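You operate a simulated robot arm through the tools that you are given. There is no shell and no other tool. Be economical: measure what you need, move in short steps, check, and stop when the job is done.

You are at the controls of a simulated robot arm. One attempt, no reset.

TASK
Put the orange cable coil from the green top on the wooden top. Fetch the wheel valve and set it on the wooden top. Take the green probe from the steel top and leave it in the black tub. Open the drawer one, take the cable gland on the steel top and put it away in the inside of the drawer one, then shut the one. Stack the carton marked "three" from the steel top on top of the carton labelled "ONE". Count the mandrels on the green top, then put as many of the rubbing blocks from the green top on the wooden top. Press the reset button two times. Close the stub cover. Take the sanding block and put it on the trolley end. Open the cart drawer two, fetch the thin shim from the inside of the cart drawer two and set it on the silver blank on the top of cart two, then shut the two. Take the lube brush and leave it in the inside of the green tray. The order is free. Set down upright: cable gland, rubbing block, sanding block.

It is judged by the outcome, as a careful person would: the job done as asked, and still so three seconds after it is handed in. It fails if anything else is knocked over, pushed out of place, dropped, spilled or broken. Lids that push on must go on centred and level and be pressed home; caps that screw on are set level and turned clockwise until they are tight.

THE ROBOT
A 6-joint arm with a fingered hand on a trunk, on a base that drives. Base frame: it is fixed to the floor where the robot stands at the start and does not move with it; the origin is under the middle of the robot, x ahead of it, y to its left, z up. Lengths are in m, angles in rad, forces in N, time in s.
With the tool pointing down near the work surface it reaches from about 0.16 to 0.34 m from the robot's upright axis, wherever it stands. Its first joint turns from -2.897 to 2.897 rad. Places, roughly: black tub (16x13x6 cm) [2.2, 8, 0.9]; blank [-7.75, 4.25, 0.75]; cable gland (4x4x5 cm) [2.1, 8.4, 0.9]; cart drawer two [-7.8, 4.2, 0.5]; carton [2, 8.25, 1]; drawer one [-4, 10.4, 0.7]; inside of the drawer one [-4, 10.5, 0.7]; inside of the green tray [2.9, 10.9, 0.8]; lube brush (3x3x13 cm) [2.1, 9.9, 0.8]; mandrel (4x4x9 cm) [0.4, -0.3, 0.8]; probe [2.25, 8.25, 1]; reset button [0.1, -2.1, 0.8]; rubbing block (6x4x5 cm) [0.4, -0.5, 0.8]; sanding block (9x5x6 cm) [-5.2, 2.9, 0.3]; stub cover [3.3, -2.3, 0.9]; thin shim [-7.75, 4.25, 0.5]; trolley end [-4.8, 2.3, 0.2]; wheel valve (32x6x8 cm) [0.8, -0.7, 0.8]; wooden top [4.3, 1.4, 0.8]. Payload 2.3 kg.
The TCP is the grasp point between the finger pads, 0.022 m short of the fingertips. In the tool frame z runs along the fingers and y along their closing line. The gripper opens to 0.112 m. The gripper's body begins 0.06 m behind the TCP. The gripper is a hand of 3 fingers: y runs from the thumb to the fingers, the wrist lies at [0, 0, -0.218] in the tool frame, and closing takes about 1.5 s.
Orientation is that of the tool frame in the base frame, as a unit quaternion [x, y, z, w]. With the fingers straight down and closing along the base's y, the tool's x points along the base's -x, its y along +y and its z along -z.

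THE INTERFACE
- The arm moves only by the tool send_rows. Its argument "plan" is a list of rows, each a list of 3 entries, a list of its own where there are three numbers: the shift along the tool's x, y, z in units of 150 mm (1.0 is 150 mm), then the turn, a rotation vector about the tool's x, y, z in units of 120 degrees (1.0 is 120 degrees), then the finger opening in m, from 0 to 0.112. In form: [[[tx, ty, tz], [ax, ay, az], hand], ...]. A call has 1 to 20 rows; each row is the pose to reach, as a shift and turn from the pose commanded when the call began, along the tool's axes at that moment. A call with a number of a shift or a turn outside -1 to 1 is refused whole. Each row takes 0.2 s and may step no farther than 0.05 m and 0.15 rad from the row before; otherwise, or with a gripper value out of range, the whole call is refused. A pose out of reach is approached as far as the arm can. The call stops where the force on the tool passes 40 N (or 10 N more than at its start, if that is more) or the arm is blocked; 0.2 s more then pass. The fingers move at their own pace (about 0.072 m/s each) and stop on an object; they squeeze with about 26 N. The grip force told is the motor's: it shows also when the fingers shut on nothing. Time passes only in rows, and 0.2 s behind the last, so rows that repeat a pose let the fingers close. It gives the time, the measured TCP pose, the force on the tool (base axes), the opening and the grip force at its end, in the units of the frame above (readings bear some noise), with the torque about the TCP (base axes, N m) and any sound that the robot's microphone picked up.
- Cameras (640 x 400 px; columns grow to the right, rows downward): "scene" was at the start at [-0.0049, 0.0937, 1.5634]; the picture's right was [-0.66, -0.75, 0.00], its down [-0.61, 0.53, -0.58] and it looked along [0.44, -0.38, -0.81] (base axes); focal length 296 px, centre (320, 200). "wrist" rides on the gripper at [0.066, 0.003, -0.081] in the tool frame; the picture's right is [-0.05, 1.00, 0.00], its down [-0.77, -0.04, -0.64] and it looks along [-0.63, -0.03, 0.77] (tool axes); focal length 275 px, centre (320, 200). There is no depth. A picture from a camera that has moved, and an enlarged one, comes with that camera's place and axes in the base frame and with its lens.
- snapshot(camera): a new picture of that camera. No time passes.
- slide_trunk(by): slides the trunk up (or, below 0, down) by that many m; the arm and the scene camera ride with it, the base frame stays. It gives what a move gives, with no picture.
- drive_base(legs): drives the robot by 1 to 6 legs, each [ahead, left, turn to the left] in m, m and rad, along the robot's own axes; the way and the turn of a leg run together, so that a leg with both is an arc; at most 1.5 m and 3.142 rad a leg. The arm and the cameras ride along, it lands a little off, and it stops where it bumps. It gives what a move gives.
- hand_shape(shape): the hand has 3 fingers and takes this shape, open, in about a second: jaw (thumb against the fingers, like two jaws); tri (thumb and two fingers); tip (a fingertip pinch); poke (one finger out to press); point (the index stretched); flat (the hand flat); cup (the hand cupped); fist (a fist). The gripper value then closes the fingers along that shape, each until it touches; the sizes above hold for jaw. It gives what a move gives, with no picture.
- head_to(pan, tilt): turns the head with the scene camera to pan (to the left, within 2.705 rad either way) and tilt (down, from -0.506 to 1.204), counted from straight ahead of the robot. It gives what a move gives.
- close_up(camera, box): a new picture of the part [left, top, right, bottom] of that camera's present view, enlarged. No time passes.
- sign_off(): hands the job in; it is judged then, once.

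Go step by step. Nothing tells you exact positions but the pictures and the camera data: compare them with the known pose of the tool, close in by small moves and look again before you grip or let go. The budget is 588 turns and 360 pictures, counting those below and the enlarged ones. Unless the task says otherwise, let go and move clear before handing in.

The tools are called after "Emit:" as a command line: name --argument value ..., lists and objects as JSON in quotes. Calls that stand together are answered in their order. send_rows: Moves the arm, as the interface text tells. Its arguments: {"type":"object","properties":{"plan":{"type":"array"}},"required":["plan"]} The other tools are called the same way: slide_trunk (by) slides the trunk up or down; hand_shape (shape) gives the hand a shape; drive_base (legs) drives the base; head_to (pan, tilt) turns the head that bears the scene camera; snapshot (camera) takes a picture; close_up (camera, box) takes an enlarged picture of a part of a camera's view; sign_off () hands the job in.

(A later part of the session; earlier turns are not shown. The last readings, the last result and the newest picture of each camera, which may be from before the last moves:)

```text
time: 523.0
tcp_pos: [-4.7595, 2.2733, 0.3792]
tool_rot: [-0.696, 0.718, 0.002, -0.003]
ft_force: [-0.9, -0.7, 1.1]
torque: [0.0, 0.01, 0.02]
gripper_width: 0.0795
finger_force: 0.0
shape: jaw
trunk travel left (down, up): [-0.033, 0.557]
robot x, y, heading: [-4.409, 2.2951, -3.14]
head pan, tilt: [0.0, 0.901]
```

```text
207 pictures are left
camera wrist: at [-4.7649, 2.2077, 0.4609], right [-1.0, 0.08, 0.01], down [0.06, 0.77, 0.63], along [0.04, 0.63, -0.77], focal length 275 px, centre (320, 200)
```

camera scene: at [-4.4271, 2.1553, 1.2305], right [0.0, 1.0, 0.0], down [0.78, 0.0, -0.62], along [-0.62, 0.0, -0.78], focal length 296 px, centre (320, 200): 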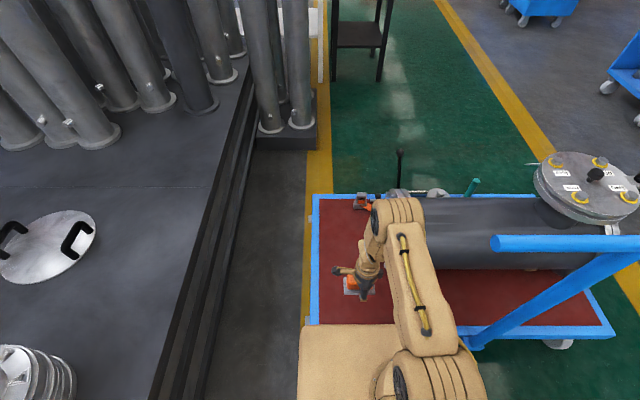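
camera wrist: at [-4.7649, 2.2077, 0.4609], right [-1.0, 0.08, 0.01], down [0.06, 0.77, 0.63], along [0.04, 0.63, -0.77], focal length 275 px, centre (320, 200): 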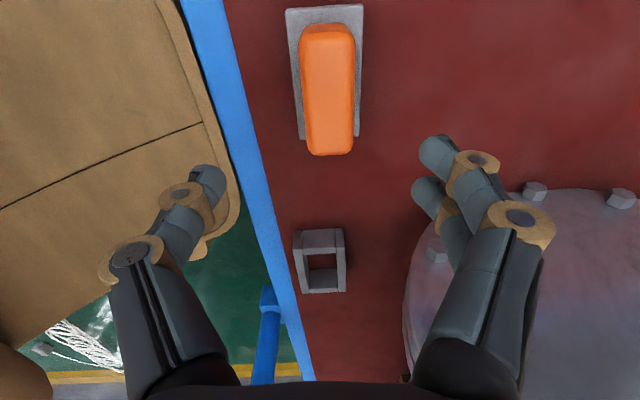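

The sanding block stands upright on the trolley end. Next cart two near (-7.8,4.2); I back off, raise the trunk and drive closer to look.

Emit:
drive_base --legs '[[-0.22, 0, 0], [0, -1.35, 0]]'

Emit:
slide_trunk --by 0.3

Emit:
drive_base --legs '[[1.3, 0, 0], [0.9, 0, 0]]'

Emit:
head_to --pan -0.4 --tilt 0.5

Emit:
snapshot --camera "scene"

```text
time: 531.0
tcp_pos: [-4.5387, 3.6272, 0.3792]
tool_rot: [-0.694, 0.72, 0.002, -0.002]
ft_force: [-0.4, 0.2, 0.2]
torque: [-0.01, 0.01, -0.01]
gripper_width: 0.08
finger_force: 0.0
shape: jaw
trunk travel left (down, up): [-0.033, 0.557]
robot x, y, heading: [-4.1868, 3.6485, 3.142]
head pan, tilt: [0.0, 0.901]
```

```text
time: 534.0
tcp_pos: [-4.5384, 3.6277, 0.6794]
tool_rot: [-0.695, 0.719, 0.002, -0.003]
ft_force: [0.7, -0.2, -0.1]
torque: [0.0, -0.04, -0.02]
gripper_width: 0.0796
finger_force: 0.1
shape: jaw
trunk travel left (down, up): [-0.333, 0.257]
robot x, y, heading: [-4.1922, 3.6479, 3.136]
head pan, tilt: [0.0, 0.901]
```

```text
time: 544.9
tcp_pos: [-6.7318, 3.6682, 0.6789]
tool_rot: [-0.687, 0.727, 0.002, -0.003]
ft_force: [0.8, 0.4, 0.0]
torque: [0.0, -0.03, -0.02]
gripper_width: 0.0798
finger_force: 0.1
shape: jaw
trunk travel left (down, up): [-0.333, 0.257]
robot x, y, heading: [-6.3852, 3.6802, 3.117]
head pan, tilt: [0.0, 0.901]
```

```text
time: 545.7
tcp_pos: [-6.7321, 3.667, 0.6791]
tool_rot: [-0.687, 0.727, 0.002, -0.002]
ft_force: [-0.2, 0.4, -0.8]
torque: [-0.01, 0.01, -0.02]
gripper_width: 0.0801
finger_force: 0.1
shape: jaw
trunk travel left (down, up): [-0.333, 0.257]
robot x, y, heading: [-6.3865, 3.6794, 3.118]
head pan, tilt: [-0.4, 0.499]
```

```text
206 pictures are left
camera scene: at [-6.4095, 3.5766, 1.4343], right [0.41, 0.91, 0.0], down [0.44, -0.2, -0.88], along [-0.8, 0.36, -0.48], focal length 296 px, centre (320, 200)
```

scene: 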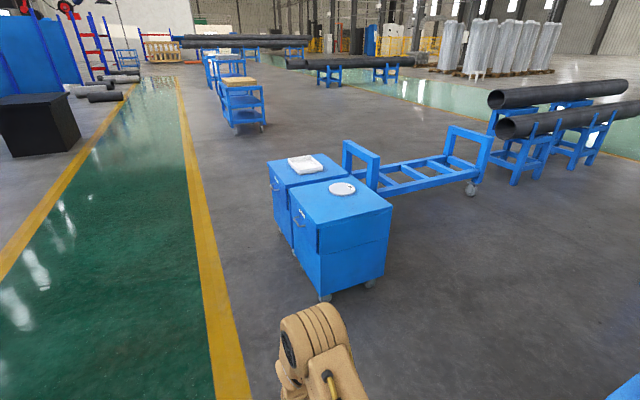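

Emit:
close_up --camera "scene" --box '[255, 140, 405, 240]'

Emit:
drive_base --legs '[[0.75, 0.75, 0.02]]'

Emit:
head_to --pan -0.9 --tilt 0.5

Emit:
snapshot --camera "scene"

```text
4.00 times, centred on (330, 190) of scene
camera zoom: at [-6.4095, 3.5766, 1.4343], right [0.41, 0.91, 0.0], down [0.44, -0.2, -0.88], along [-0.8, 0.36, -0.48], focal length 1182 px, centre (280, 240)
```

zoom: 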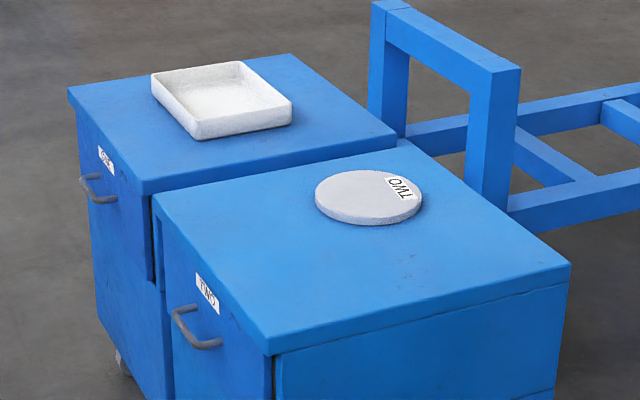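

```text
time: 551.2
tcp_pos: [-7.4892, 2.9143, 0.679]
tool_rot: [-0.696, 0.718, 0.002, -0.003]
ft_force: [0.8, 0.0, 0.3]
torque: [-0.01, -0.01, 0.01]
gripper_width: 0.0798
finger_force: 0.1
shape: jaw
trunk travel left (down, up): [-0.333, 0.257]
robot x, y, heading: [-7.1444, 2.9374, -3.138]
head pan, tilt: [-0.4, 0.499]
```

```text
time: 552.1
tcp_pos: [-7.4896, 2.9147, 0.679]
tool_rot: [-0.696, 0.718, 0.003, -0.003]
ft_force: [-0.5, 0.1, 0.1]
torque: [0.01, -0.01, 0.0]
gripper_width: 0.0796
finger_force: 0.0
shape: jaw
trunk travel left (down, up): [-0.333, 0.257]
robot x, y, heading: [-7.1377, 2.9368, -3.139]
head pan, tilt: [-0.901, 0.499]
```

```text
204 pictures are left
camera scene: at [-7.137, 2.867, 1.4343], right [0.78, 0.62, 0.0], down [0.3, -0.37, -0.88], along [-0.55, 0.69, -0.48], focal length 296 px, centre (320, 200)
```

scene: 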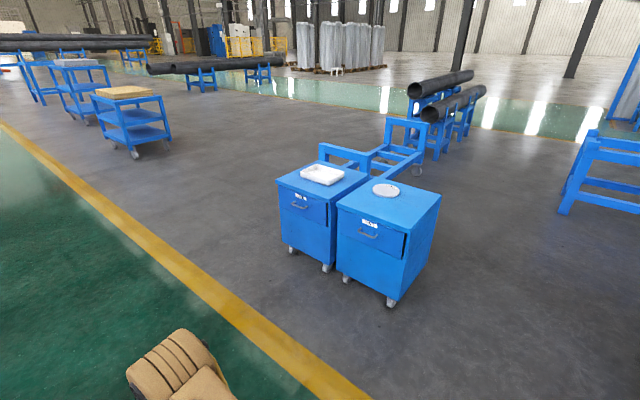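

Cart TWO is the right one (silver blank marked TWO); its drawer faces -y with a pull handle near (-7.71,3.96,0.58). I face it.

Emit:
drive_base --legs '[[0, 0, -1.574], [0.25, 0.565, 0]]'

Emit:
head_to --pan 0 --tilt 0.7

Emit:
snapshot --camera "scene"

```text
time: 559.4
tcp_pos: [-7.7214, 3.5354, 0.6787]
tool_rot: [0.017, 1.0, 0.004, -0.001]
ft_force: [-0.7, -0.2, -0.2]
torque: [0.0, 0.0, 0.02]
gripper_width: 0.0796
finger_force: 0.1
shape: jaw
trunk travel left (down, up): [-0.333, 0.257]
robot x, y, heading: [-7.7012, 3.1853, 1.568]
head pan, tilt: [-0.901, 0.499]
```

```text
time: 560.6
tcp_pos: [-7.7205, 3.5346, 0.6792]
tool_rot: [0.017, 1.0, 0.003, -0.001]
ft_force: [-1.0, 0.2, -0.7]
torque: [-0.02, 0.03, 0.02]
gripper_width: 0.0796
finger_force: 0.0
shape: jaw
trunk travel left (down, up): [-0.333, 0.257]
robot x, y, heading: [-7.7003, 3.1876, 1.573]
head pan, tilt: [0.0, 0.7]
```

```text
203 pictures are left
camera scene: at [-7.84, 3.2123, 1.4166], right [1.0, 0.0, 0.0], down [0.0, -0.64, -0.77], along [0.0, 0.77, -0.64], focal length 296 px, centre (320, 200)
```

scene: 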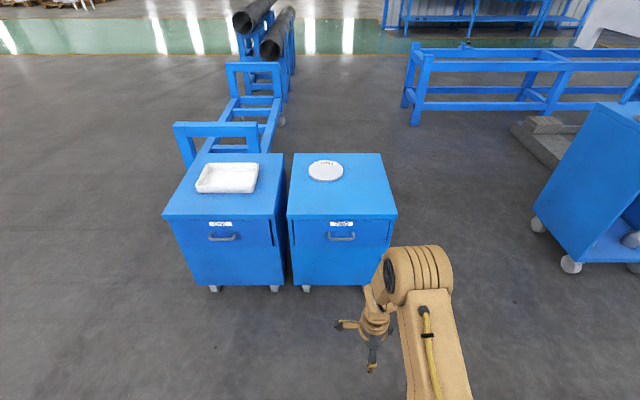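

Cart top is at z≈0.6, the handle near (-7.754,4.05,0.52). I lower the trunk and tip the hand horizontal to take the handle from the front.

Emit:
slide_trunk --by -0.3

Emit:
send_rows --plan '[[[0, 0.06, -0.08], [-0.0625, 0, 0], 0.08], [[0, 0.12, -0.16], [-0.125, 0, 0], 0.08], [[0, 0.18, -0.24], [-0.1875, 0, 0], 0.08], [[0, 0.24, -0.32], [-0.25, 0, 0], 0.08], [[0, 0.3, -0.4], [-0.3125, 0, 0], 0.08], [[0, 0.36, -0.48], [-0.375, 0, 0], 0.08], [[0, 0.42, -0.56], [-0.4375, 0, 0], 0.08], [[0, 0.48, -0.64], [-0.5, 0, 0], 0.08], [[0, 0.53, -0.72], [-0.5625, 0, 0], 0.08], [[0, 0.58, -0.8], [-0.625, 0, 0], 0.08], [[0, 0.63, -0.88], [-0.6875, 0, 0], 0.08], [[0, 0.667, -0.96], [-0.75, 0, 0], 0.08]]'

Emit:
snapshot --camera "wrist"

Emit:
snapshot --camera "scene"

```text
time: 563.6
tcp_pos: [-7.7217, 3.5349, 0.379]
tool_rot: [0.017, 1.0, 0.004, -0.002]
ft_force: [-0.4, -0.6, -0.4]
torque: [-0.02, -0.03, -0.01]
gripper_width: 0.0796
finger_force: 0.1
shape: jaw
trunk travel left (down, up): [-0.033, 0.557]
robot x, y, heading: [-7.7032, 3.1852, 1.569]
head pan, tilt: [0.0, 0.7]
```

```text
time: 566.2
tcp_pos: [-7.7173, 3.6329, 0.5236]
tool_rot: [0.013, 0.704, 0.71, 0.01]
ft_force: [0.4, 0.5, 0.4]
torque: [0.01, -0.02, 0.02]
gripper_width: 0.08
finger_force: 0.0
shape: jaw
out of reach, approached as far as the arm can: row 2
trunk travel left (down, up): [-0.033, 0.557]
robot x, y, heading: [-7.7036, 3.1888, 1.569]
head pan, tilt: [0.0, 0.7]
```

```text
202 pictures are left
camera wrist: at [-7.7866, 3.5557, 0.527], right [0.05, -0.01, 1.0], down [0.75, -0.66, -0.04], along [0.66, 0.75, -0.03], focal length 275 px, centre (320, 200)
```

wrist: 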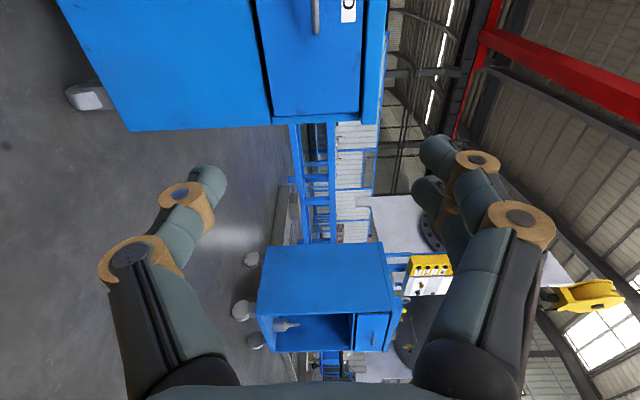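

```text
201 pictures are left
camera scene: at [-7.84, 3.2123, 1.1166], right [1.0, 0.0, 0.0], down [0.0, -0.64, -0.77], along [0.0, 0.77, -0.64], focal length 296 px, centre (320, 200)
```

scene: 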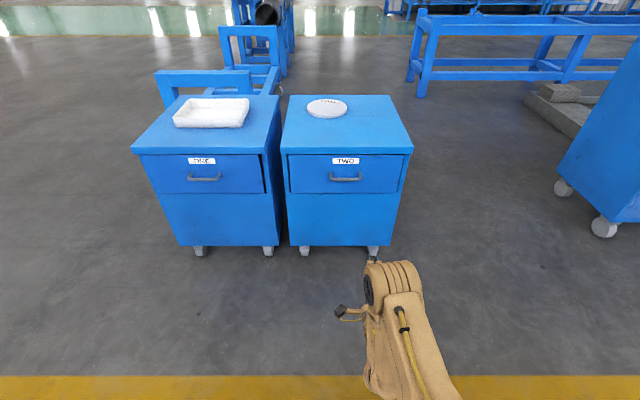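

Hand horizontal. I drive up so the fingers come just short of the handle.

Emit:
drive_base --legs '[[0.35, 0.03, 0]]'

Emit:
snapshot --camera "wrist"

Emit:
close_up --camera "scene" --box '[260, 180, 460, 320]'

```text
time: 568.5
tcp_pos: [-7.7463, 3.9861, 0.5248]
tool_rot: [0.013, 0.705, 0.709, 0.012]
ft_force: [0.4, -0.4, 0.0]
torque: [-0.02, 0.0, 0.0]
gripper_width: 0.0798
finger_force: 0.0
shape: jaw
trunk travel left (down, up): [-0.033, 0.557]
robot x, y, heading: [-7.7273, 3.5425, 1.568]
head pan, tilt: [0.0, 0.7]
```

```text
200 pictures are left
camera wrist: at [-7.816, 3.9073, 0.5271], right [0.05, -0.01, 1.0], down [0.75, -0.66, -0.04], along [0.66, 0.75, -0.03], focal length 275 px, centre (320, 200)
```

wrist: 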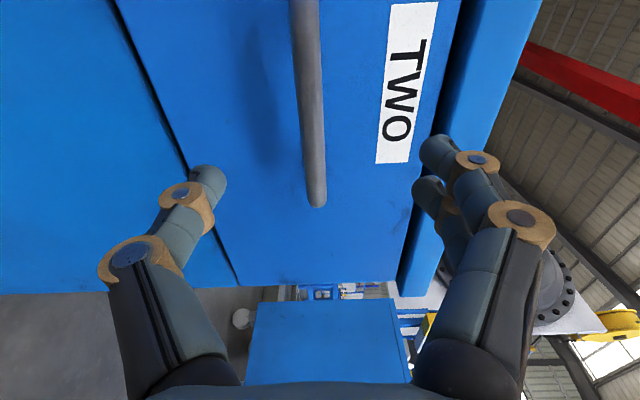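

```text
2.86 times, centred on (360, 250) of scene
camera zoom: at [-7.8696, 3.5639, 1.1166], right [1.0, 0.0, 0.0], down [0.0, -0.64, -0.77], along [0.0, 0.77, -0.64], focal length 845 px, centre (206, 57)
```

zoom: 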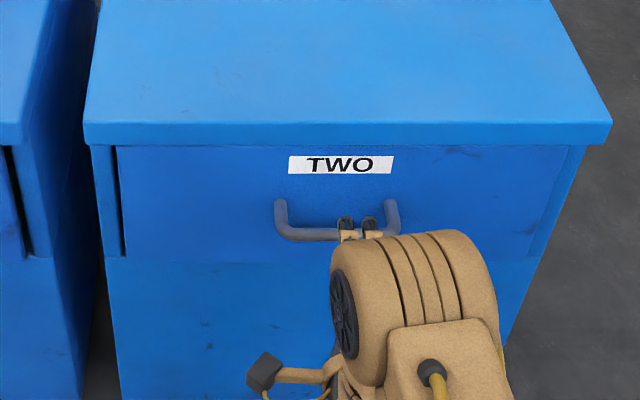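

Bar at z≈0.52. I advance around it and close.

Emit:
send_rows --plan '[[[0.05, -0.015, 0.1], [0, 0, 0], 0.07], [[0.1, -0.03, 0.2], [0, 0, 0], 0.06], [[0.1, -0.03, 0.3], [0, 0, 0], 0.06], [[0.1, -0.03, 0.41], [0, 0, 0], 0.06], [[0.1, -0.03, 0.41], [0, 0, 0], 0], [[0.1, -0.03, 0.41], [0, 0, 0], 0], [[0.1, -0.03, 0.41], [0, 0, 0], 0], [[0.1, -0.03, 0.41], [0, 0, 0], 0], [[0.1, -0.03, 0.41], [0, 0, 0], 0]]'

Emit:
snapshot --camera "wrist"

```text
time: 570.5
tcp_pos: [-7.7598, 4.0475, 0.5192]
tool_rot: [0.013, 0.704, 0.71, 0.012]
ft_force: [-0.2, 0.5, -2.0]
torque: [0.03, -0.01, -0.01]
gripper_width: 0.0001
finger_force: 26.2
shape: jaw
trunk travel left (down, up): [-0.033, 0.557]
robot x, y, heading: [-7.7317, 3.5394, 1.569]
head pan, tilt: [0.0, 0.7]
```

```text
198 pictures are left
camera wrist: at [-7.829, 3.9691, 0.5231], right [0.05, -0.01, 1.0], down [0.75, -0.66, -0.04], along [0.66, 0.75, -0.03], focal length 275 px, centre (320, 200)
```

wrist: 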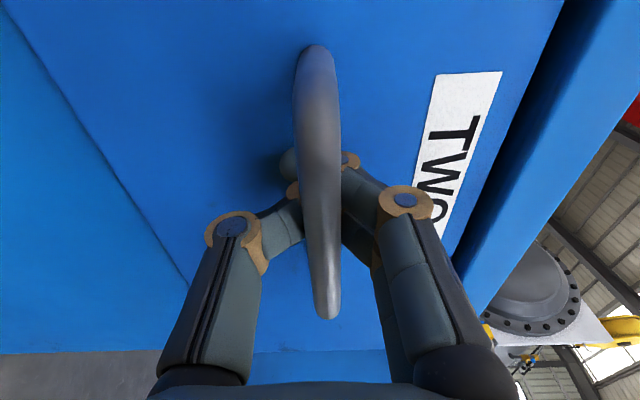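

The fingers are closed behind the bar. I pull the drawer out by driving back.

Emit:
drive_base --legs '[[-0.12, 0, 0]]'

Emit:
snapshot --camera "scene"

```text
time: 571.7
tcp_pos: [-7.7579, 3.9265, 0.5203]
tool_rot: [0.013, 0.704, 0.71, 0.012]
ft_force: [-0.6, -1.7, 0.4]
torque: [-0.02, 0.01, 0.03]
gripper_width: 0.0002
finger_force: 26.2
shape: jaw
trunk travel left (down, up): [-0.033, 0.557]
robot x, y, heading: [-7.7294, 3.4186, 1.571]
head pan, tilt: [0.0, 0.7]
```

```text
197 pictures are left
camera scene: at [-7.8697, 3.4431, 1.1167], right [1.0, 0.0, 0.0], down [0.0, -0.64, -0.77], along [0.0, 0.77, -0.64], focal length 296 px, centre (320, 200)
```

scene: 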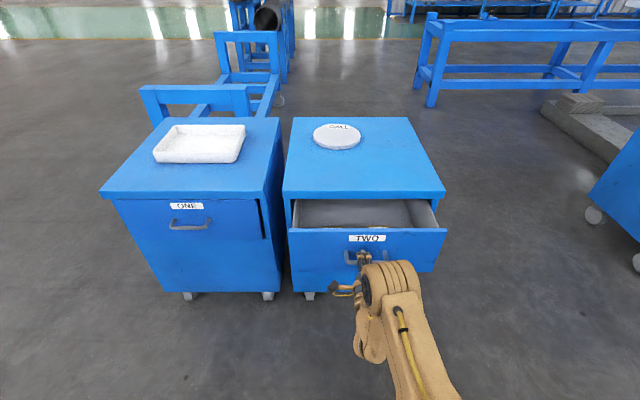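

Drawer two opens smoothly. I pull it further.

Emit:
drive_base --legs '[[-0.15, 0, 0]]'

Emit:
snapshot --camera "scene"

```text
time: 573.1
tcp_pos: [-7.7605, 3.7761, 0.5199]
tool_rot: [0.012, 0.705, 0.709, 0.011]
ft_force: [0.8, -0.9, -0.4]
torque: [-0.01, 0.0, 0.04]
gripper_width: 0.0
finger_force: 26.0
shape: jaw
trunk travel left (down, up): [-0.033, 0.557]
robot x, y, heading: [-7.7283, 3.268, 1.569]
head pan, tilt: [0.0, 0.7]
```

```text
196 pictures are left
camera scene: at [-7.87, 3.2927, 1.1167], right [1.0, 0.0, 0.0], down [0.0, -0.64, -0.77], along [0.0, 0.77, -0.64], focal length 296 px, centre (320, 200)
```

scene: 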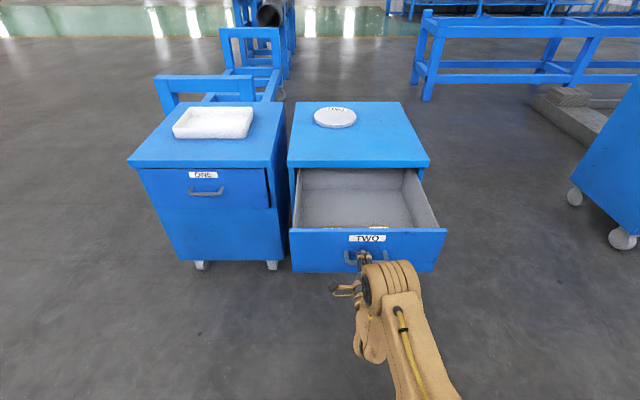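

Emit:
close_up --camera "scene" --box '[280, 150, 460, 280]'

```text
3.08 times, centred on (370, 215) of scene
camera zoom: at [-7.87, 3.2927, 1.1167], right [1.0, 0.0, 0.0], down [0.0, -0.64, -0.77], along [0.0, 0.77, -0.64], focal length 910 px, centre (166, 154)
```

zoom: 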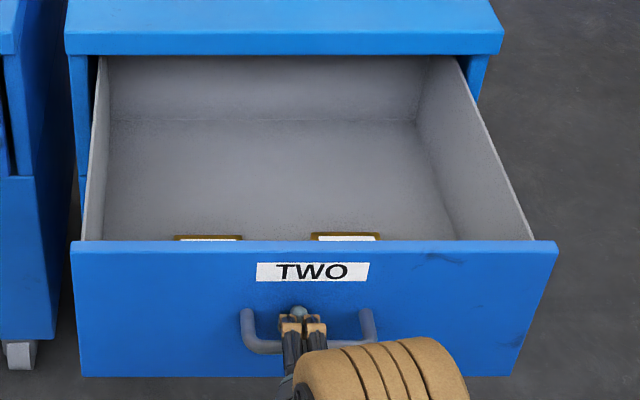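

Two brass pieces lie just behind the drawer front. I release the handle, back off and look from higher.

Emit:
send_rows --plan '[[[0, 0, 0], [0, 0, 0], 0.07], [[0, 0, 0], [0, 0, 0], 0.07], [[0, 0, 0], [0, 0, 0], 0.07], [[0, 0, 0], [0, 0, 0], 0.07]]'

Emit:
drive_base --legs '[[-0.1, 0, 0]]'

Emit:
slide_trunk --by 0.38

Emit:
head_to --pan -0.1 --tilt 0.95

Emit:
snapshot --camera "scene"

```text
time: 574.1
tcp_pos: [-7.7603, 3.7756, 0.5199]
tool_rot: [0.012, 0.704, 0.71, 0.012]
ft_force: [0.2, -0.7, -0.2]
torque: [-0.02, 0.02, 0.03]
gripper_width: 0.0696
finger_force: 0.0
shape: jaw
trunk travel left (down, up): [-0.033, 0.557]
robot x, y, heading: [-7.7271, 3.2684, 1.571]
head pan, tilt: [0.0, 0.7]
```

```text
time: 575.2
tcp_pos: [-7.7605, 3.674, 0.5203]
tool_rot: [0.013, 0.705, 0.709, 0.01]
ft_force: [0.9, 0.5, 0.3]
torque: [-0.02, 0.01, 0.0]
gripper_width: 0.0696
finger_force: 0.0
shape: jaw
trunk travel left (down, up): [-0.033, 0.557]
robot x, y, heading: [-7.7274, 3.1686, 1.575]
head pan, tilt: [0.0, 0.7]
```

```text
time: 578.9
tcp_pos: [-7.7601, 3.6755, 0.9009]
tool_rot: [0.012, 0.705, 0.709, 0.012]
ft_force: [0.7, -0.7, -0.2]
torque: [0.01, 0.02, 0.0]
gripper_width: 0.0698
finger_force: 0.0
shape: jaw
trunk travel left (down, up): [-0.413, 0.177]
robot x, y, heading: [-7.7335, 3.1658, 1.572]
head pan, tilt: [0.0, 0.7]
```

```text
time: 579.7
tcp_pos: [-7.7604, 3.6743, 0.9006]
tool_rot: [0.012, 0.705, 0.709, 0.011]
ft_force: [0.0, -0.8, -0.1]
torque: [0.0, 0.0, 0.02]
gripper_width: 0.0698
finger_force: 0.1
shape: jaw
trunk travel left (down, up): [-0.413, 0.177]
robot x, y, heading: [-7.7271, 3.1655, 1.57]
head pan, tilt: [-0.099, 0.949]
```

```text
194 pictures are left
camera scene: at [-7.8629, 3.1796, 1.4769], right [0.99, -0.1, 0.0], down [-0.08, -0.81, -0.58], along [0.06, 0.58, -0.81], focal length 296 px, centre (320, 200)
```

scene: 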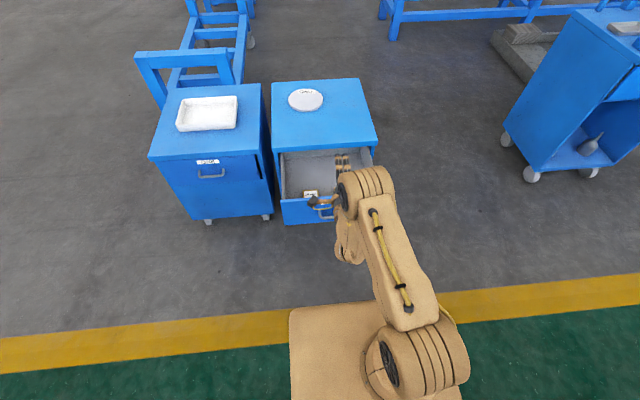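

I bring the hand back to vertical and pull it in, so the drawer comes into view.

Emit:
send_rows --plan '[[[0, -0.08, -0.15], [0.0625, 0, 0], 0.07], [[0, -0.16, -0.3], [0.125, 0, 0], 0.07], [[0, -0.24, -0.45], [0.1875, 0, 0], 0.07], [[0, -0.32, -0.6], [0.25, 0, 0], 0.07], [[0, -0.4, -0.75], [0.3125, 0, 0], 0.07], [[0, -0.48, -0.9], [0.375, 0, 0], 0.07], [[0, -0.56, -1.0], [0.4375, 0, 0], 0.07], [[0, -0.64, -1.0], [0.5, 0, 0], 0.07], [[0, -0.7, -1.0], [0.5625, 0, 0], 0.07], [[0, -0.75, -1.0], [0.625, 0, 0], 0.07], [[0, -0.8, -1.0], [0.6875, 0, 0], 0.07], [[0, -0.85, -1.0], [0.75, 0, 0], 0.07]]'

Emit:
snapshot --camera "wrist"

Emit:
snapshot --camera "scene"

```text
time: 582.3
tcp_pos: [-7.7652, 3.528, 0.7716]
tool_rot: [0.018, 1.0, 0.003, -0.001]
ft_force: [-0.4, -1.1, 0.3]
torque: [0.01, 0.01, 0.02]
gripper_width: 0.0701
finger_force: 0.0
shape: jaw
out of reach, approached as far as the arm can: row 11
trunk travel left (down, up): [-0.413, 0.177]
robot x, y, heading: [-7.7255, 3.1632, 1.568]
head pan, tilt: [-0.099, 0.949]
```

```text
193 pictures are left
camera wrist: at [-7.8312, 3.532, 0.8523], right [0.08, 1.0, 0.01], down [0.77, -0.07, 0.63], along [0.63, -0.05, -0.77], focal length 275 px, centre (320, 200)
```

wrist: 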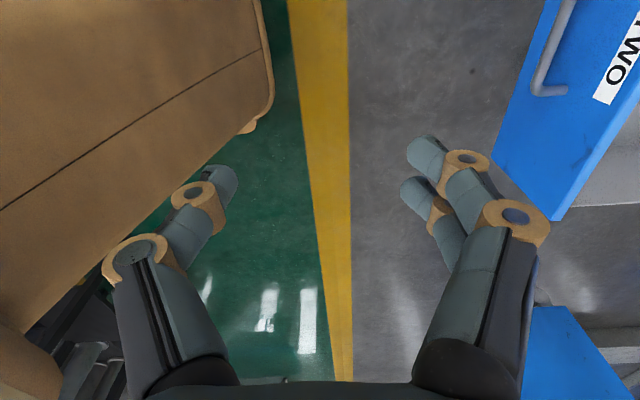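

```text
192 pictures are left
camera scene: at [-7.8627, 3.1806, 1.4769], right [0.99, -0.1, 0.0], down [-0.08, -0.81, -0.58], along [0.06, 0.58, -0.81], focal length 296 px, centre (320, 200)
```

scene: 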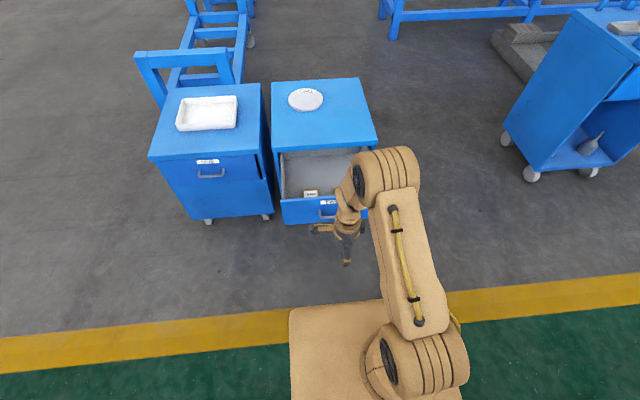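

Emit:
drive_base --legs '[[0.27, -0.05, 0]]'

Emit:
snapshot --camera "wrist"

Emit:
close_up --camera "scene" --box '[240, 130, 440, 290]'

```text
time: 584.2
tcp_pos: [-7.7153, 3.7966, 0.7712]
tool_rot: [0.016, 1.0, 0.003, -0.001]
ft_force: [-0.5, 0.9, 0.2]
torque: [0.02, 0.01, -0.01]
gripper_width: 0.0696
finger_force: 0.0
shape: jaw
trunk travel left (down, up): [-0.413, 0.177]
robot x, y, heading: [-7.68, 3.4332, 1.572]
head pan, tilt: [-0.099, 0.949]
```

```text
191 pictures are left
camera wrist: at [-7.7821, 3.8015, 0.8524], right [0.08, 1.0, 0.01], down [0.77, -0.06, 0.63], along [0.63, -0.04, -0.77], focal length 275 px, centre (320, 200)
```

wrist: 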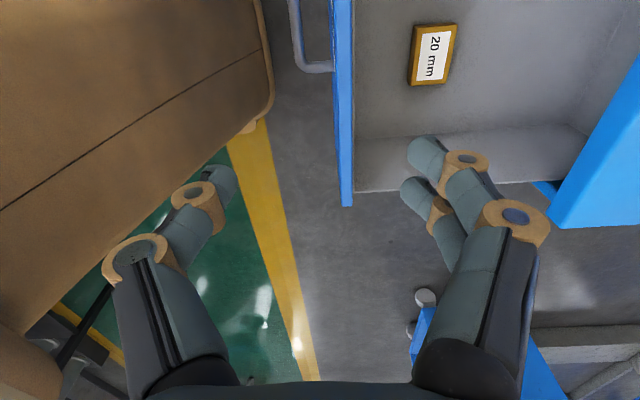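

```text
2.50 times, centred on (340, 210) of scene
camera zoom: at [-7.8125, 3.4503, 1.4768], right [1.0, -0.1, 0.0], down [-0.08, -0.81, -0.58], along [0.06, 0.58, -0.81], focal length 739 px, centre (270, 175)
```

zoom: 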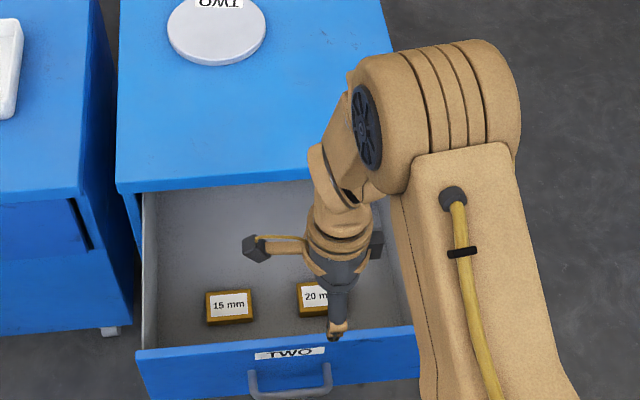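

Shims marked 15 mm (left) and 20 mm (right): the thin one is 15 mm at about (-7.823,3.946). I move over it.

Emit:
drive_base --legs '[[0, 0.11, 0], [0.175, 0, 0]]'

Emit:
send_rows --plan '[[[0, -0.1, 0.1], [0, 0, 0], 0.09], [[0, -0.2, 0.2], [0, 0, 0], 0.09]]'

Emit:
snapshot --camera "wrist"

Emit:
snapshot --camera "scene"

```text
time: 586.5
tcp_pos: [-7.8271, 3.9713, 0.771]
tool_rot: [0.015, 1.0, 0.004, -0.001]
ft_force: [0.4, -0.1, 0.1]
torque: [-0.02, -0.02, 0.02]
gripper_width: 0.0699
finger_force: 0.2
shape: jaw
trunk travel left (down, up): [-0.413, 0.177]
robot x, y, heading: [-7.7897, 3.6106, 1.573]
head pan, tilt: [-0.099, 0.949]
```

```text
time: 587.1
tcp_pos: [-7.827, 3.9408, 0.7412]
tool_rot: [0.015, 1.0, 0.003, 0.0]
ft_force: [-0.5, 1.5, -0.2]
torque: [-0.02, -0.04, -0.03]
gripper_width: 0.0899
finger_force: 0.1
shape: jaw
trunk travel left (down, up): [-0.413, 0.177]
robot x, y, heading: [-7.7879, 3.6105, 1.573]
head pan, tilt: [-0.099, 0.949]
```

```text
189 pictures are left
camera wrist: at [-7.894, 3.9462, 0.8218], right [0.08, 1.0, 0.01], down [0.77, -0.06, 0.63], along [0.63, -0.04, -0.77], focal length 275 px, centre (320, 200)
```

wrist: 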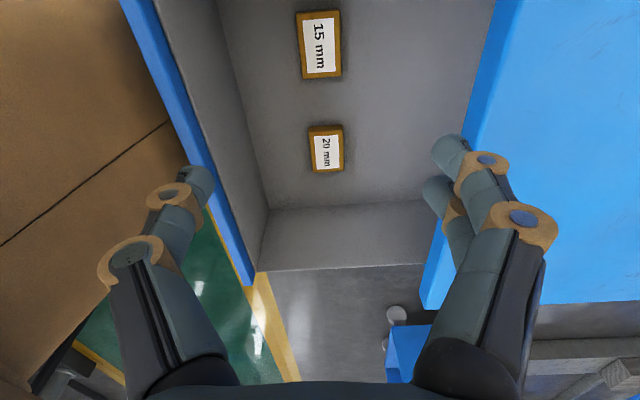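

```text
188 pictures are left
camera scene: at [-7.9235, 3.6244, 1.4768], right [1.0, -0.1, 0.0], down [-0.08, -0.81, -0.58], along [0.06, 0.58, -0.81], focal length 296 px, centre (320, 200)
```

scene: 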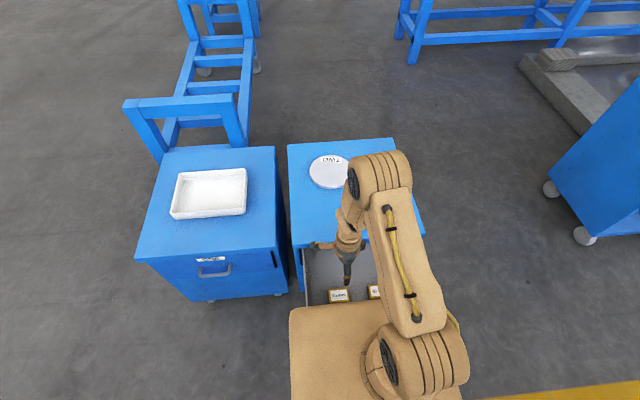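

The hand is over the 15 mm shim; floor of the drawer is at about z 0.42. I lower the trunk into the drawer.

Emit:
slide_trunk --by -0.24

Emit:
snapshot --camera "wrist"

```text
time: 589.6
tcp_pos: [-7.828, 3.9412, 0.5006]
tool_rot: [0.016, 1.0, 0.004, -0.001]
ft_force: [0.6, 0.4, 0.4]
torque: [0.0, 0.04, 0.05]
gripper_width: 0.0897
finger_force: 0.0
shape: jaw
trunk travel left (down, up): [-0.173, 0.417]
robot x, y, heading: [-7.7908, 3.6127, 1.572]
head pan, tilt: [-0.099, 0.949]
```

```text
187 pictures are left
camera wrist: at [-7.8939, 3.9465, 0.582], right [0.08, 1.0, 0.01], down [0.77, -0.06, 0.63], along [0.63, -0.04, -0.77], focal length 275 px, centre (320, 200)
```

wrist: 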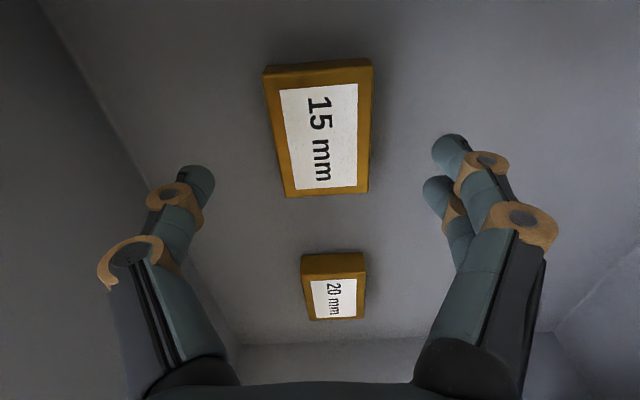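

Emit:
send_rows --plan '[[[0, 0.02, 0.12], [0, 0, 0], 0.08], [[0, 0.02, 0.24], [0, 0, 0], 0.08], [[0, 0.02, 0.32], [0, 0, 0], 0.08], [[0, 0.02, 0.36], [0, 0, 0], 0.08]]'

Emit:
snapshot --camera "wrist"

```text
time: 590.4
tcp_pos: [-7.8261, 3.9492, 0.4595]
tool_rot: [0.016, 1.0, 0.009, -0.001]
ft_force: [4.5, 0.3, 36.4]
torque: [-0.64, -0.09, 0.15]
gripper_width: 0.0772
finger_force: 0.2
shape: jaw
trunk travel left (down, up): [-0.173, 0.417]
robot x, y, heading: [-7.7901, 3.6097, 1.572]
head pan, tilt: [-0.099, 0.949]
stopped in row 3: the force on the tool passed its limit (the readings are from after the stop); the commanded pose is now the measured one
```

```text
186 pictures are left
camera wrist: at [-7.8938, 3.9514, 0.5412], right [0.08, 1.0, 0.02], down [0.77, -0.07, 0.63], along [0.63, -0.04, -0.77], focal length 275 px, centre (320, 200)
```

wrist: 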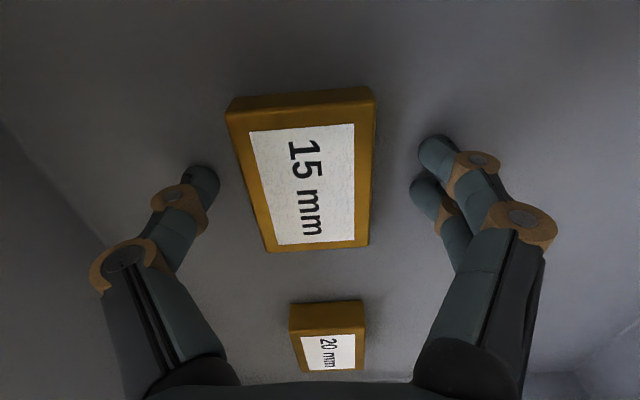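

Fingertips touch the drawer floor. I ease up 3 mm and close on the shim.

Emit:
send_rows --plan '[[[0, -0.02, -0.02], [0, 0, 0], 0.08], [[0, -0.02, -0.02], [0, 0, 0], 0], [[0, -0.02, -0.02], [0, 0, 0], 0], [[0, -0.02, -0.02], [0, 0, 0], 0], [[0, -0.02, -0.02], [0, 0, 0], 0], [[0, -0.02, -0.02], [0, 0, 0], 0], [[0, -0.02, -0.02], [0, 0, 0], 0]]'

Emit:
send_rows --plan '[[[0, 0, -0.1], [0, 0, 0], 0], [[0, 0, -0.2], [0, 0, 0], 0], [[0, 0, -0.3], [0, 0, 0], 0]]'

Emit:
snapshot --camera "wrist"

```text
time: 592.0
tcp_pos: [-7.8287, 3.9432, 0.4614]
tool_rot: [0.016, 1.0, 0.008, -0.001]
ft_force: [0.4, -1.1, 9.2]
torque: [-0.24, -0.01, 0.02]
gripper_width: 0.0453
finger_force: 25.9
shape: jaw
trunk travel left (down, up): [-0.173, 0.417]
robot x, y, heading: [-7.793, 3.615, 1.57]
head pan, tilt: [-0.099, 0.949]
```

```text
time: 592.8
tcp_pos: [-7.8273, 3.9444, 0.5057]
tool_rot: [0.016, 1.0, 0.007, -0.001]
ft_force: [0.6, -0.1, -0.7]
torque: [0.0, -0.03, 0.0]
gripper_width: 0.0448
finger_force: 26.2
shape: jaw
trunk travel left (down, up): [-0.173, 0.417]
robot x, y, heading: [-7.7885, 3.6102, 1.573]
head pan, tilt: [-0.099, 0.949]
```

```text
185 pictures are left
camera wrist: at [-7.8937, 3.948, 0.5867], right [0.08, 1.0, 0.01], down [0.77, -0.07, 0.63], along [0.63, -0.04, -0.77], focal length 275 px, centre (320, 200)
```

wrist: 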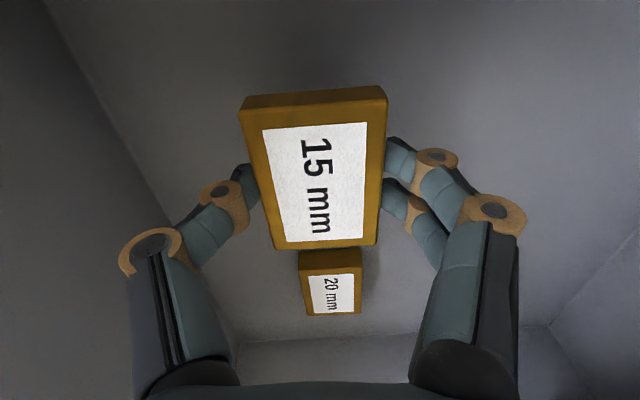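

The thin shim (15 mm) is held. The blank at about (-7.815,4.346,0.648) is best reached from behind the cart, so I lift out and drive round.

Emit:
slide_trunk --by 0.28

Emit:
drive_base --legs '[[-0.27, 0, 0], [0, -0.95, 0], [1.5, 0, 0], [0.3, 0, 0], [0, 0.92, 0], [0, 0, 3.14]]'

Emit:
head_to --pan 0 --tilt 0.9

Emit:
snapshot --camera "scene"

Emit:
snapshot --camera "wrist"

```text
time: 595.6
tcp_pos: [-7.828, 3.9441, 0.7855]
tool_rot: [0.016, 1.0, 0.006, -0.001]
ft_force: [-0.3, -1.0, -1.5]
torque: [0.0, -0.02, 0.02]
gripper_width: 0.0447
finger_force: 25.9
shape: jaw
trunk travel left (down, up): [-0.453, 0.137]
robot x, y, heading: [-7.7895, 3.61, 1.577]
head pan, tilt: [-0.099, 0.949]
```

```text
time: 622.5
tcp_pos: [-7.7055, 4.8142, 0.7858]
tool_rot: [1.0, -0.019, 0.002, 0.006]
ft_force: [0.0, 0.1, -1.3]
torque: [0.03, 0.0, 0.01]
gripper_width: 0.0445
finger_force: 26.7
shape: jaw
trunk travel left (down, up): [-0.453, 0.137]
robot x, y, heading: [-7.7357, 5.1449, -1.576]
head pan, tilt: [-0.099, 0.949]
```

```text
time: 623.2
tcp_pos: [-7.7042, 4.8145, 0.7859]
tool_rot: [1.0, -0.019, 0.001, 0.006]
ft_force: [-0.2, 0.2, -1.5]
torque: [-0.02, -0.01, 0.0]
gripper_width: 0.0444
finger_force: 25.5
shape: jaw
trunk travel left (down, up): [-0.453, 0.137]
robot x, y, heading: [-7.7386, 5.1503, -1.58]
head pan, tilt: [0.0, 0.901]
```

```text
184 pictures are left
camera scene: at [-7.5987, 5.1316, 1.5204], right [-1.0, 0.01, 0.0], down [0.0, 0.78, -0.62], along [0.0, -0.62, -0.78], focal length 296 px, centre (320, 200)
```

scene: 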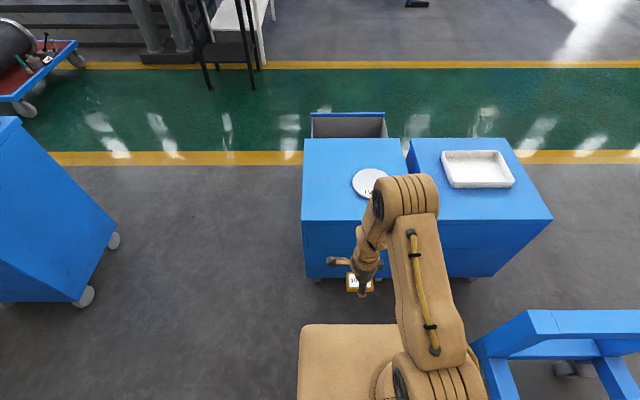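

```text
183 pictures are left
camera wrist: at [-7.6397, 4.8102, 0.8665], right [-0.09, -1.0, 0.01], down [-0.77, 0.07, 0.63], along [-0.63, 0.04, -0.77], focal length 275 px, centre (320, 200)
```

wrist: 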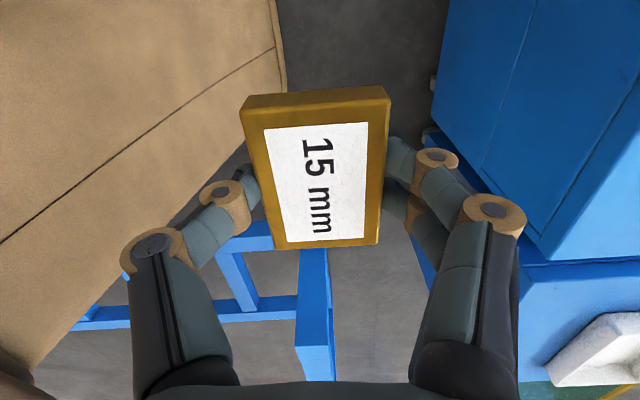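

From behind, the back edge is at y≈4.51. I creep in.

Emit:
drive_base --legs '[[0, -0.015, 0.009], [0.37, 0, 0]]'

Emit:
snapshot --camera "wrist"

Emit:
snapshot --camera "scene"

```text
time: 625.9
tcp_pos: [-7.7162, 4.4429, 0.785]
tool_rot: [1.0, -0.016, 0.002, 0.006]
ft_force: [0.5, -1.2, -2.0]
torque: [0.0, -0.01, -0.02]
gripper_width: 0.0442
finger_force: 25.4
shape: jaw
trunk travel left (down, up): [-0.453, 0.137]
robot x, y, heading: [-7.7535, 4.7787, -1.571]
head pan, tilt: [0.0, 0.901]
```

```text
182 pictures are left
camera wrist: at [-7.651, 4.4387, 0.8663], right [-0.08, -1.0, 0.01], down [-0.77, 0.07, 0.63], along [-0.63, 0.04, -0.77], focal length 275 px, centre (320, 200)
```

wrist: 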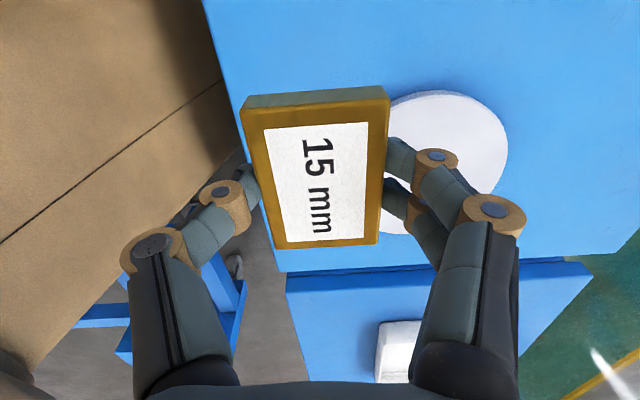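

```text
181 pictures are left
camera scene: at [-7.6122, 4.76, 1.5204], right [-1.0, 0.0, 0.0], down [0.0, 0.78, -0.62], along [0.0, -0.62, -0.78], focal length 296 px, centre (320, 200)
```

scene: 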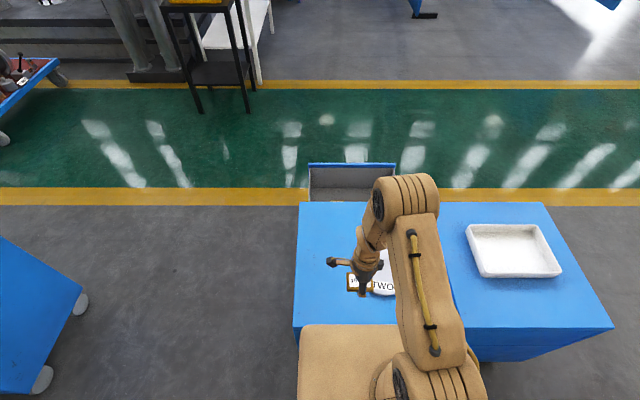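

Emit:
send_rows --plan '[[[-0.13, 0.1, 0], [0, 0, 0], 0], [[-0.26, 0.2, 0], [0, 0, 0], 0], [[-0.39, 0.3, 0], [0, 0, 0], 0], [[-0.513, 0.435, 0], [0, 0, 0], 0]]'

Emit:
snapshot --camera "wrist"

```text
time: 626.9
tcp_pos: [-7.7954, 4.3805, 0.7869]
tool_rot: [1.0, -0.016, 0.002, 0.006]
ft_force: [-0.1, -0.1, -0.7]
torque: [0.02, 0.01, 0.02]
gripper_width: 0.0444
finger_force: 26.2
shape: jaw
trunk travel left (down, up): [-0.453, 0.137]
robot x, y, heading: [-7.7563, 4.7772, -1.571]
head pan, tilt: [0.0, 0.901]
```

```text
180 pictures are left
camera wrist: at [-7.7307, 4.3762, 0.8679], right [-0.08, -1.0, 0.01], down [-0.77, 0.07, 0.63], along [-0.63, 0.04, -0.77], focal length 275 px, centre (320, 200)
```

wrist: 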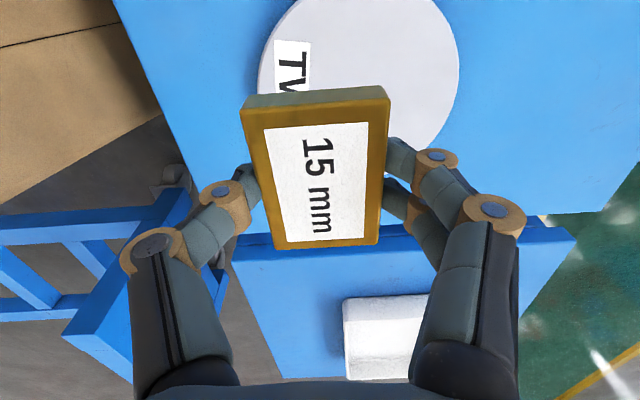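

In reach with a vertical hand. I move 1.5 cm further and lower by trunk.

Emit:
send_rows --plan '[[[0.03, 0.1, 0], [0, 0, 0], 0]]'

Emit:
slide_trunk --by -0.095

Emit:
snapshot --camera "wrist"

```text
time: 627.3
tcp_pos: [-7.7922, 4.3657, 0.7866]
tool_rot: [1.0, -0.016, 0.002, 0.006]
ft_force: [-1.0, -0.1, -2.0]
torque: [0.02, 0.0, -0.02]
gripper_width: 0.0441
finger_force: 26.1
shape: jaw
trunk travel left (down, up): [-0.453, 0.137]
robot x, y, heading: [-7.7547, 4.7743, -1.57]
head pan, tilt: [0.0, 0.901]
```

```text
time: 628.6
tcp_pos: [-7.792, 4.3659, 0.6915]
tool_rot: [1.0, -0.015, 0.001, 0.006]
ft_force: [0.0, -0.2, -2.0]
torque: [0.02, -0.04, 0.02]
gripper_width: 0.044
finger_force: 25.9
shape: jaw
trunk travel left (down, up): [-0.358, 0.232]
robot x, y, heading: [-7.7522, 4.7729, -1.57]
head pan, tilt: [0.0, 0.901]
```

```text
179 pictures are left
camera wrist: at [-7.7259, 4.3616, 0.7727], right [-0.08, -1.0, 0.01], down [-0.77, 0.07, 0.63], along [-0.63, 0.04, -0.77], focal length 275 px, centre (320, 200)
```

wrist: 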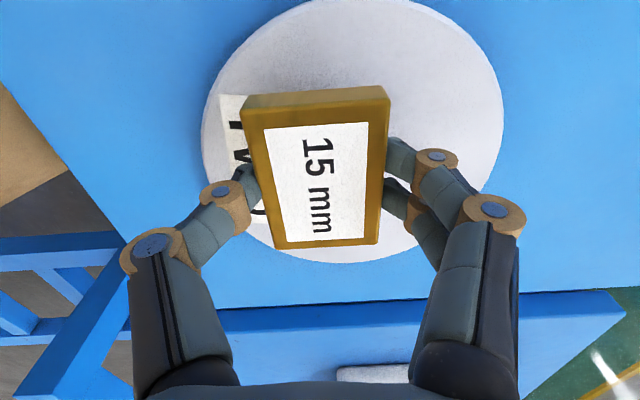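

Emit:
slide_trunk --by -0.014

Emit:
slide_trunk --by -0.005

Emit:
snapshot --camera "wrist"

```text
time: 629.2
tcp_pos: [-7.7907, 4.3662, 0.6772]
tool_rot: [1.0, -0.015, 0.002, 0.006]
ft_force: [-0.1, 0.8, -1.9]
torque: [0.0, 0.03, 0.0]
gripper_width: 0.0443
finger_force: 25.2
shape: jaw
trunk travel left (down, up): [-0.344, 0.246]
robot x, y, heading: [-7.7554, 4.7738, -1.566]
head pan, tilt: [0.0, 0.901]
```

```text
time: 629.8
tcp_pos: [-7.7902, 4.3652, 0.6722]
tool_rot: [1.0, -0.016, 0.001, 0.006]
ft_force: [0.5, 0.9, -1.7]
torque: [0.01, -0.04, 0.01]
gripper_width: 0.0443
finger_force: 25.6
shape: jaw
trunk travel left (down, up): [-0.339, 0.251]
robot x, y, heading: [-7.7514, 4.776, -1.572]
head pan, tilt: [0.0, 0.901]
```

```text
178 pictures are left
camera wrist: at [-7.7259, 4.3616, 0.7536], right [-0.08, -1.0, 0.01], down [-0.77, 0.07, 0.63], along [-0.63, 0.04, -0.77], focal length 275 px, centre (320, 200)
```

wrist: 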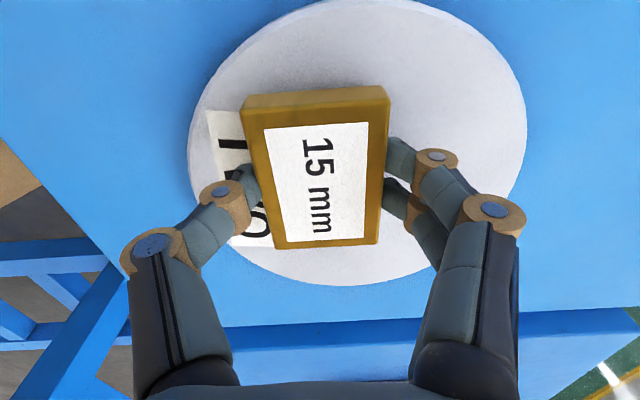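

Emit:
slide_trunk --by -0.006

Emit:
slide_trunk --by -0.005

```text
time: 630.3
tcp_pos: [-7.7908, 4.3663, 0.6668]
tool_rot: [1.0, -0.016, 0.002, 0.008]
ft_force: [-0.3, 0.1, 12.4]
torque: [0.25, 0.01, -0.03]
gripper_width: 0.0441
finger_force: 26.0
shape: jaw
trunk travel left (down, up): [-0.333, 0.257]
robot x, y, heading: [-7.749, 4.7784, -1.566]
head pan, tilt: [0.0, 0.901]
```

```text
time: 630.7
tcp_pos: [-7.7912, 4.3651, 0.6674]
tool_rot: [1.0, -0.016, 0.002, 0.01]
ft_force: [0.6, 4.5, 24.3]
torque: [0.59, 0.03, 0.07]
gripper_width: 0.045
finger_force: 25.9
shape: jaw
trunk travel left (down, up): [-0.331, 0.259]
robot x, y, heading: [-7.7524, 4.7745, -1.569]
head pan, tilt: [0.0, 0.901]
stopped: the force on the tool passed its limit (the readings are from after the stop); the commanded pose is now the measured one
```

Contact. I open and lift off.

Emit:
send_rows --plan '[[[0, 0, -0.01], [0, 0, 0], 0.055], [[0, 0, -0.01], [0, 0, 0], 0.07], [[0, 0, -0.01], [0, 0, 0], 0.08], [[0, 0, -0.01], [0, 0, 0], 0.08]]'

Emit:
slide_trunk --by 0.15

Emit:
snapshot --camera "wrist"

```text
time: 631.7
tcp_pos: [-7.7925, 4.3642, 0.6675]
tool_rot: [1.0, -0.016, 0.001, 0.011]
ft_force: [-0.2, -6.2, 23.1]
torque: [0.68, 0.0, 0.05]
gripper_width: 0.0782
finger_force: 0.1
shape: jaw
trunk travel left (down, up): [-0.331, 0.259]
robot x, y, heading: [-7.7518, 4.7742, -1.569]
head pan, tilt: [0.0, 0.901]
```

```text
time: 633.5
tcp_pos: [-7.7912, 4.3641, 0.818]
tool_rot: [1.0, -0.015, 0.002, 0.008]
ft_force: [-0.3, 0.0, 0.2]
torque: [-0.01, 0.02, -0.03]
gripper_width: 0.08
finger_force: 0.1
shape: jaw
trunk travel left (down, up): [-0.481, 0.109]
robot x, y, heading: [-7.7518, 4.7704, -1.573]
head pan, tilt: [0.0, 0.901]
```

```text
177 pictures are left
camera wrist: at [-7.726, 4.3604, 0.8978], right [-0.08, -1.0, 0.02], down [-0.77, 0.07, 0.63], along [-0.63, 0.04, -0.77], focal length 275 px, centre (320, 200)
```

wrist: 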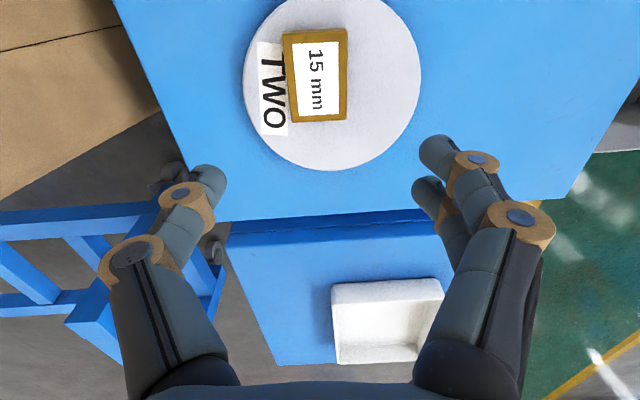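

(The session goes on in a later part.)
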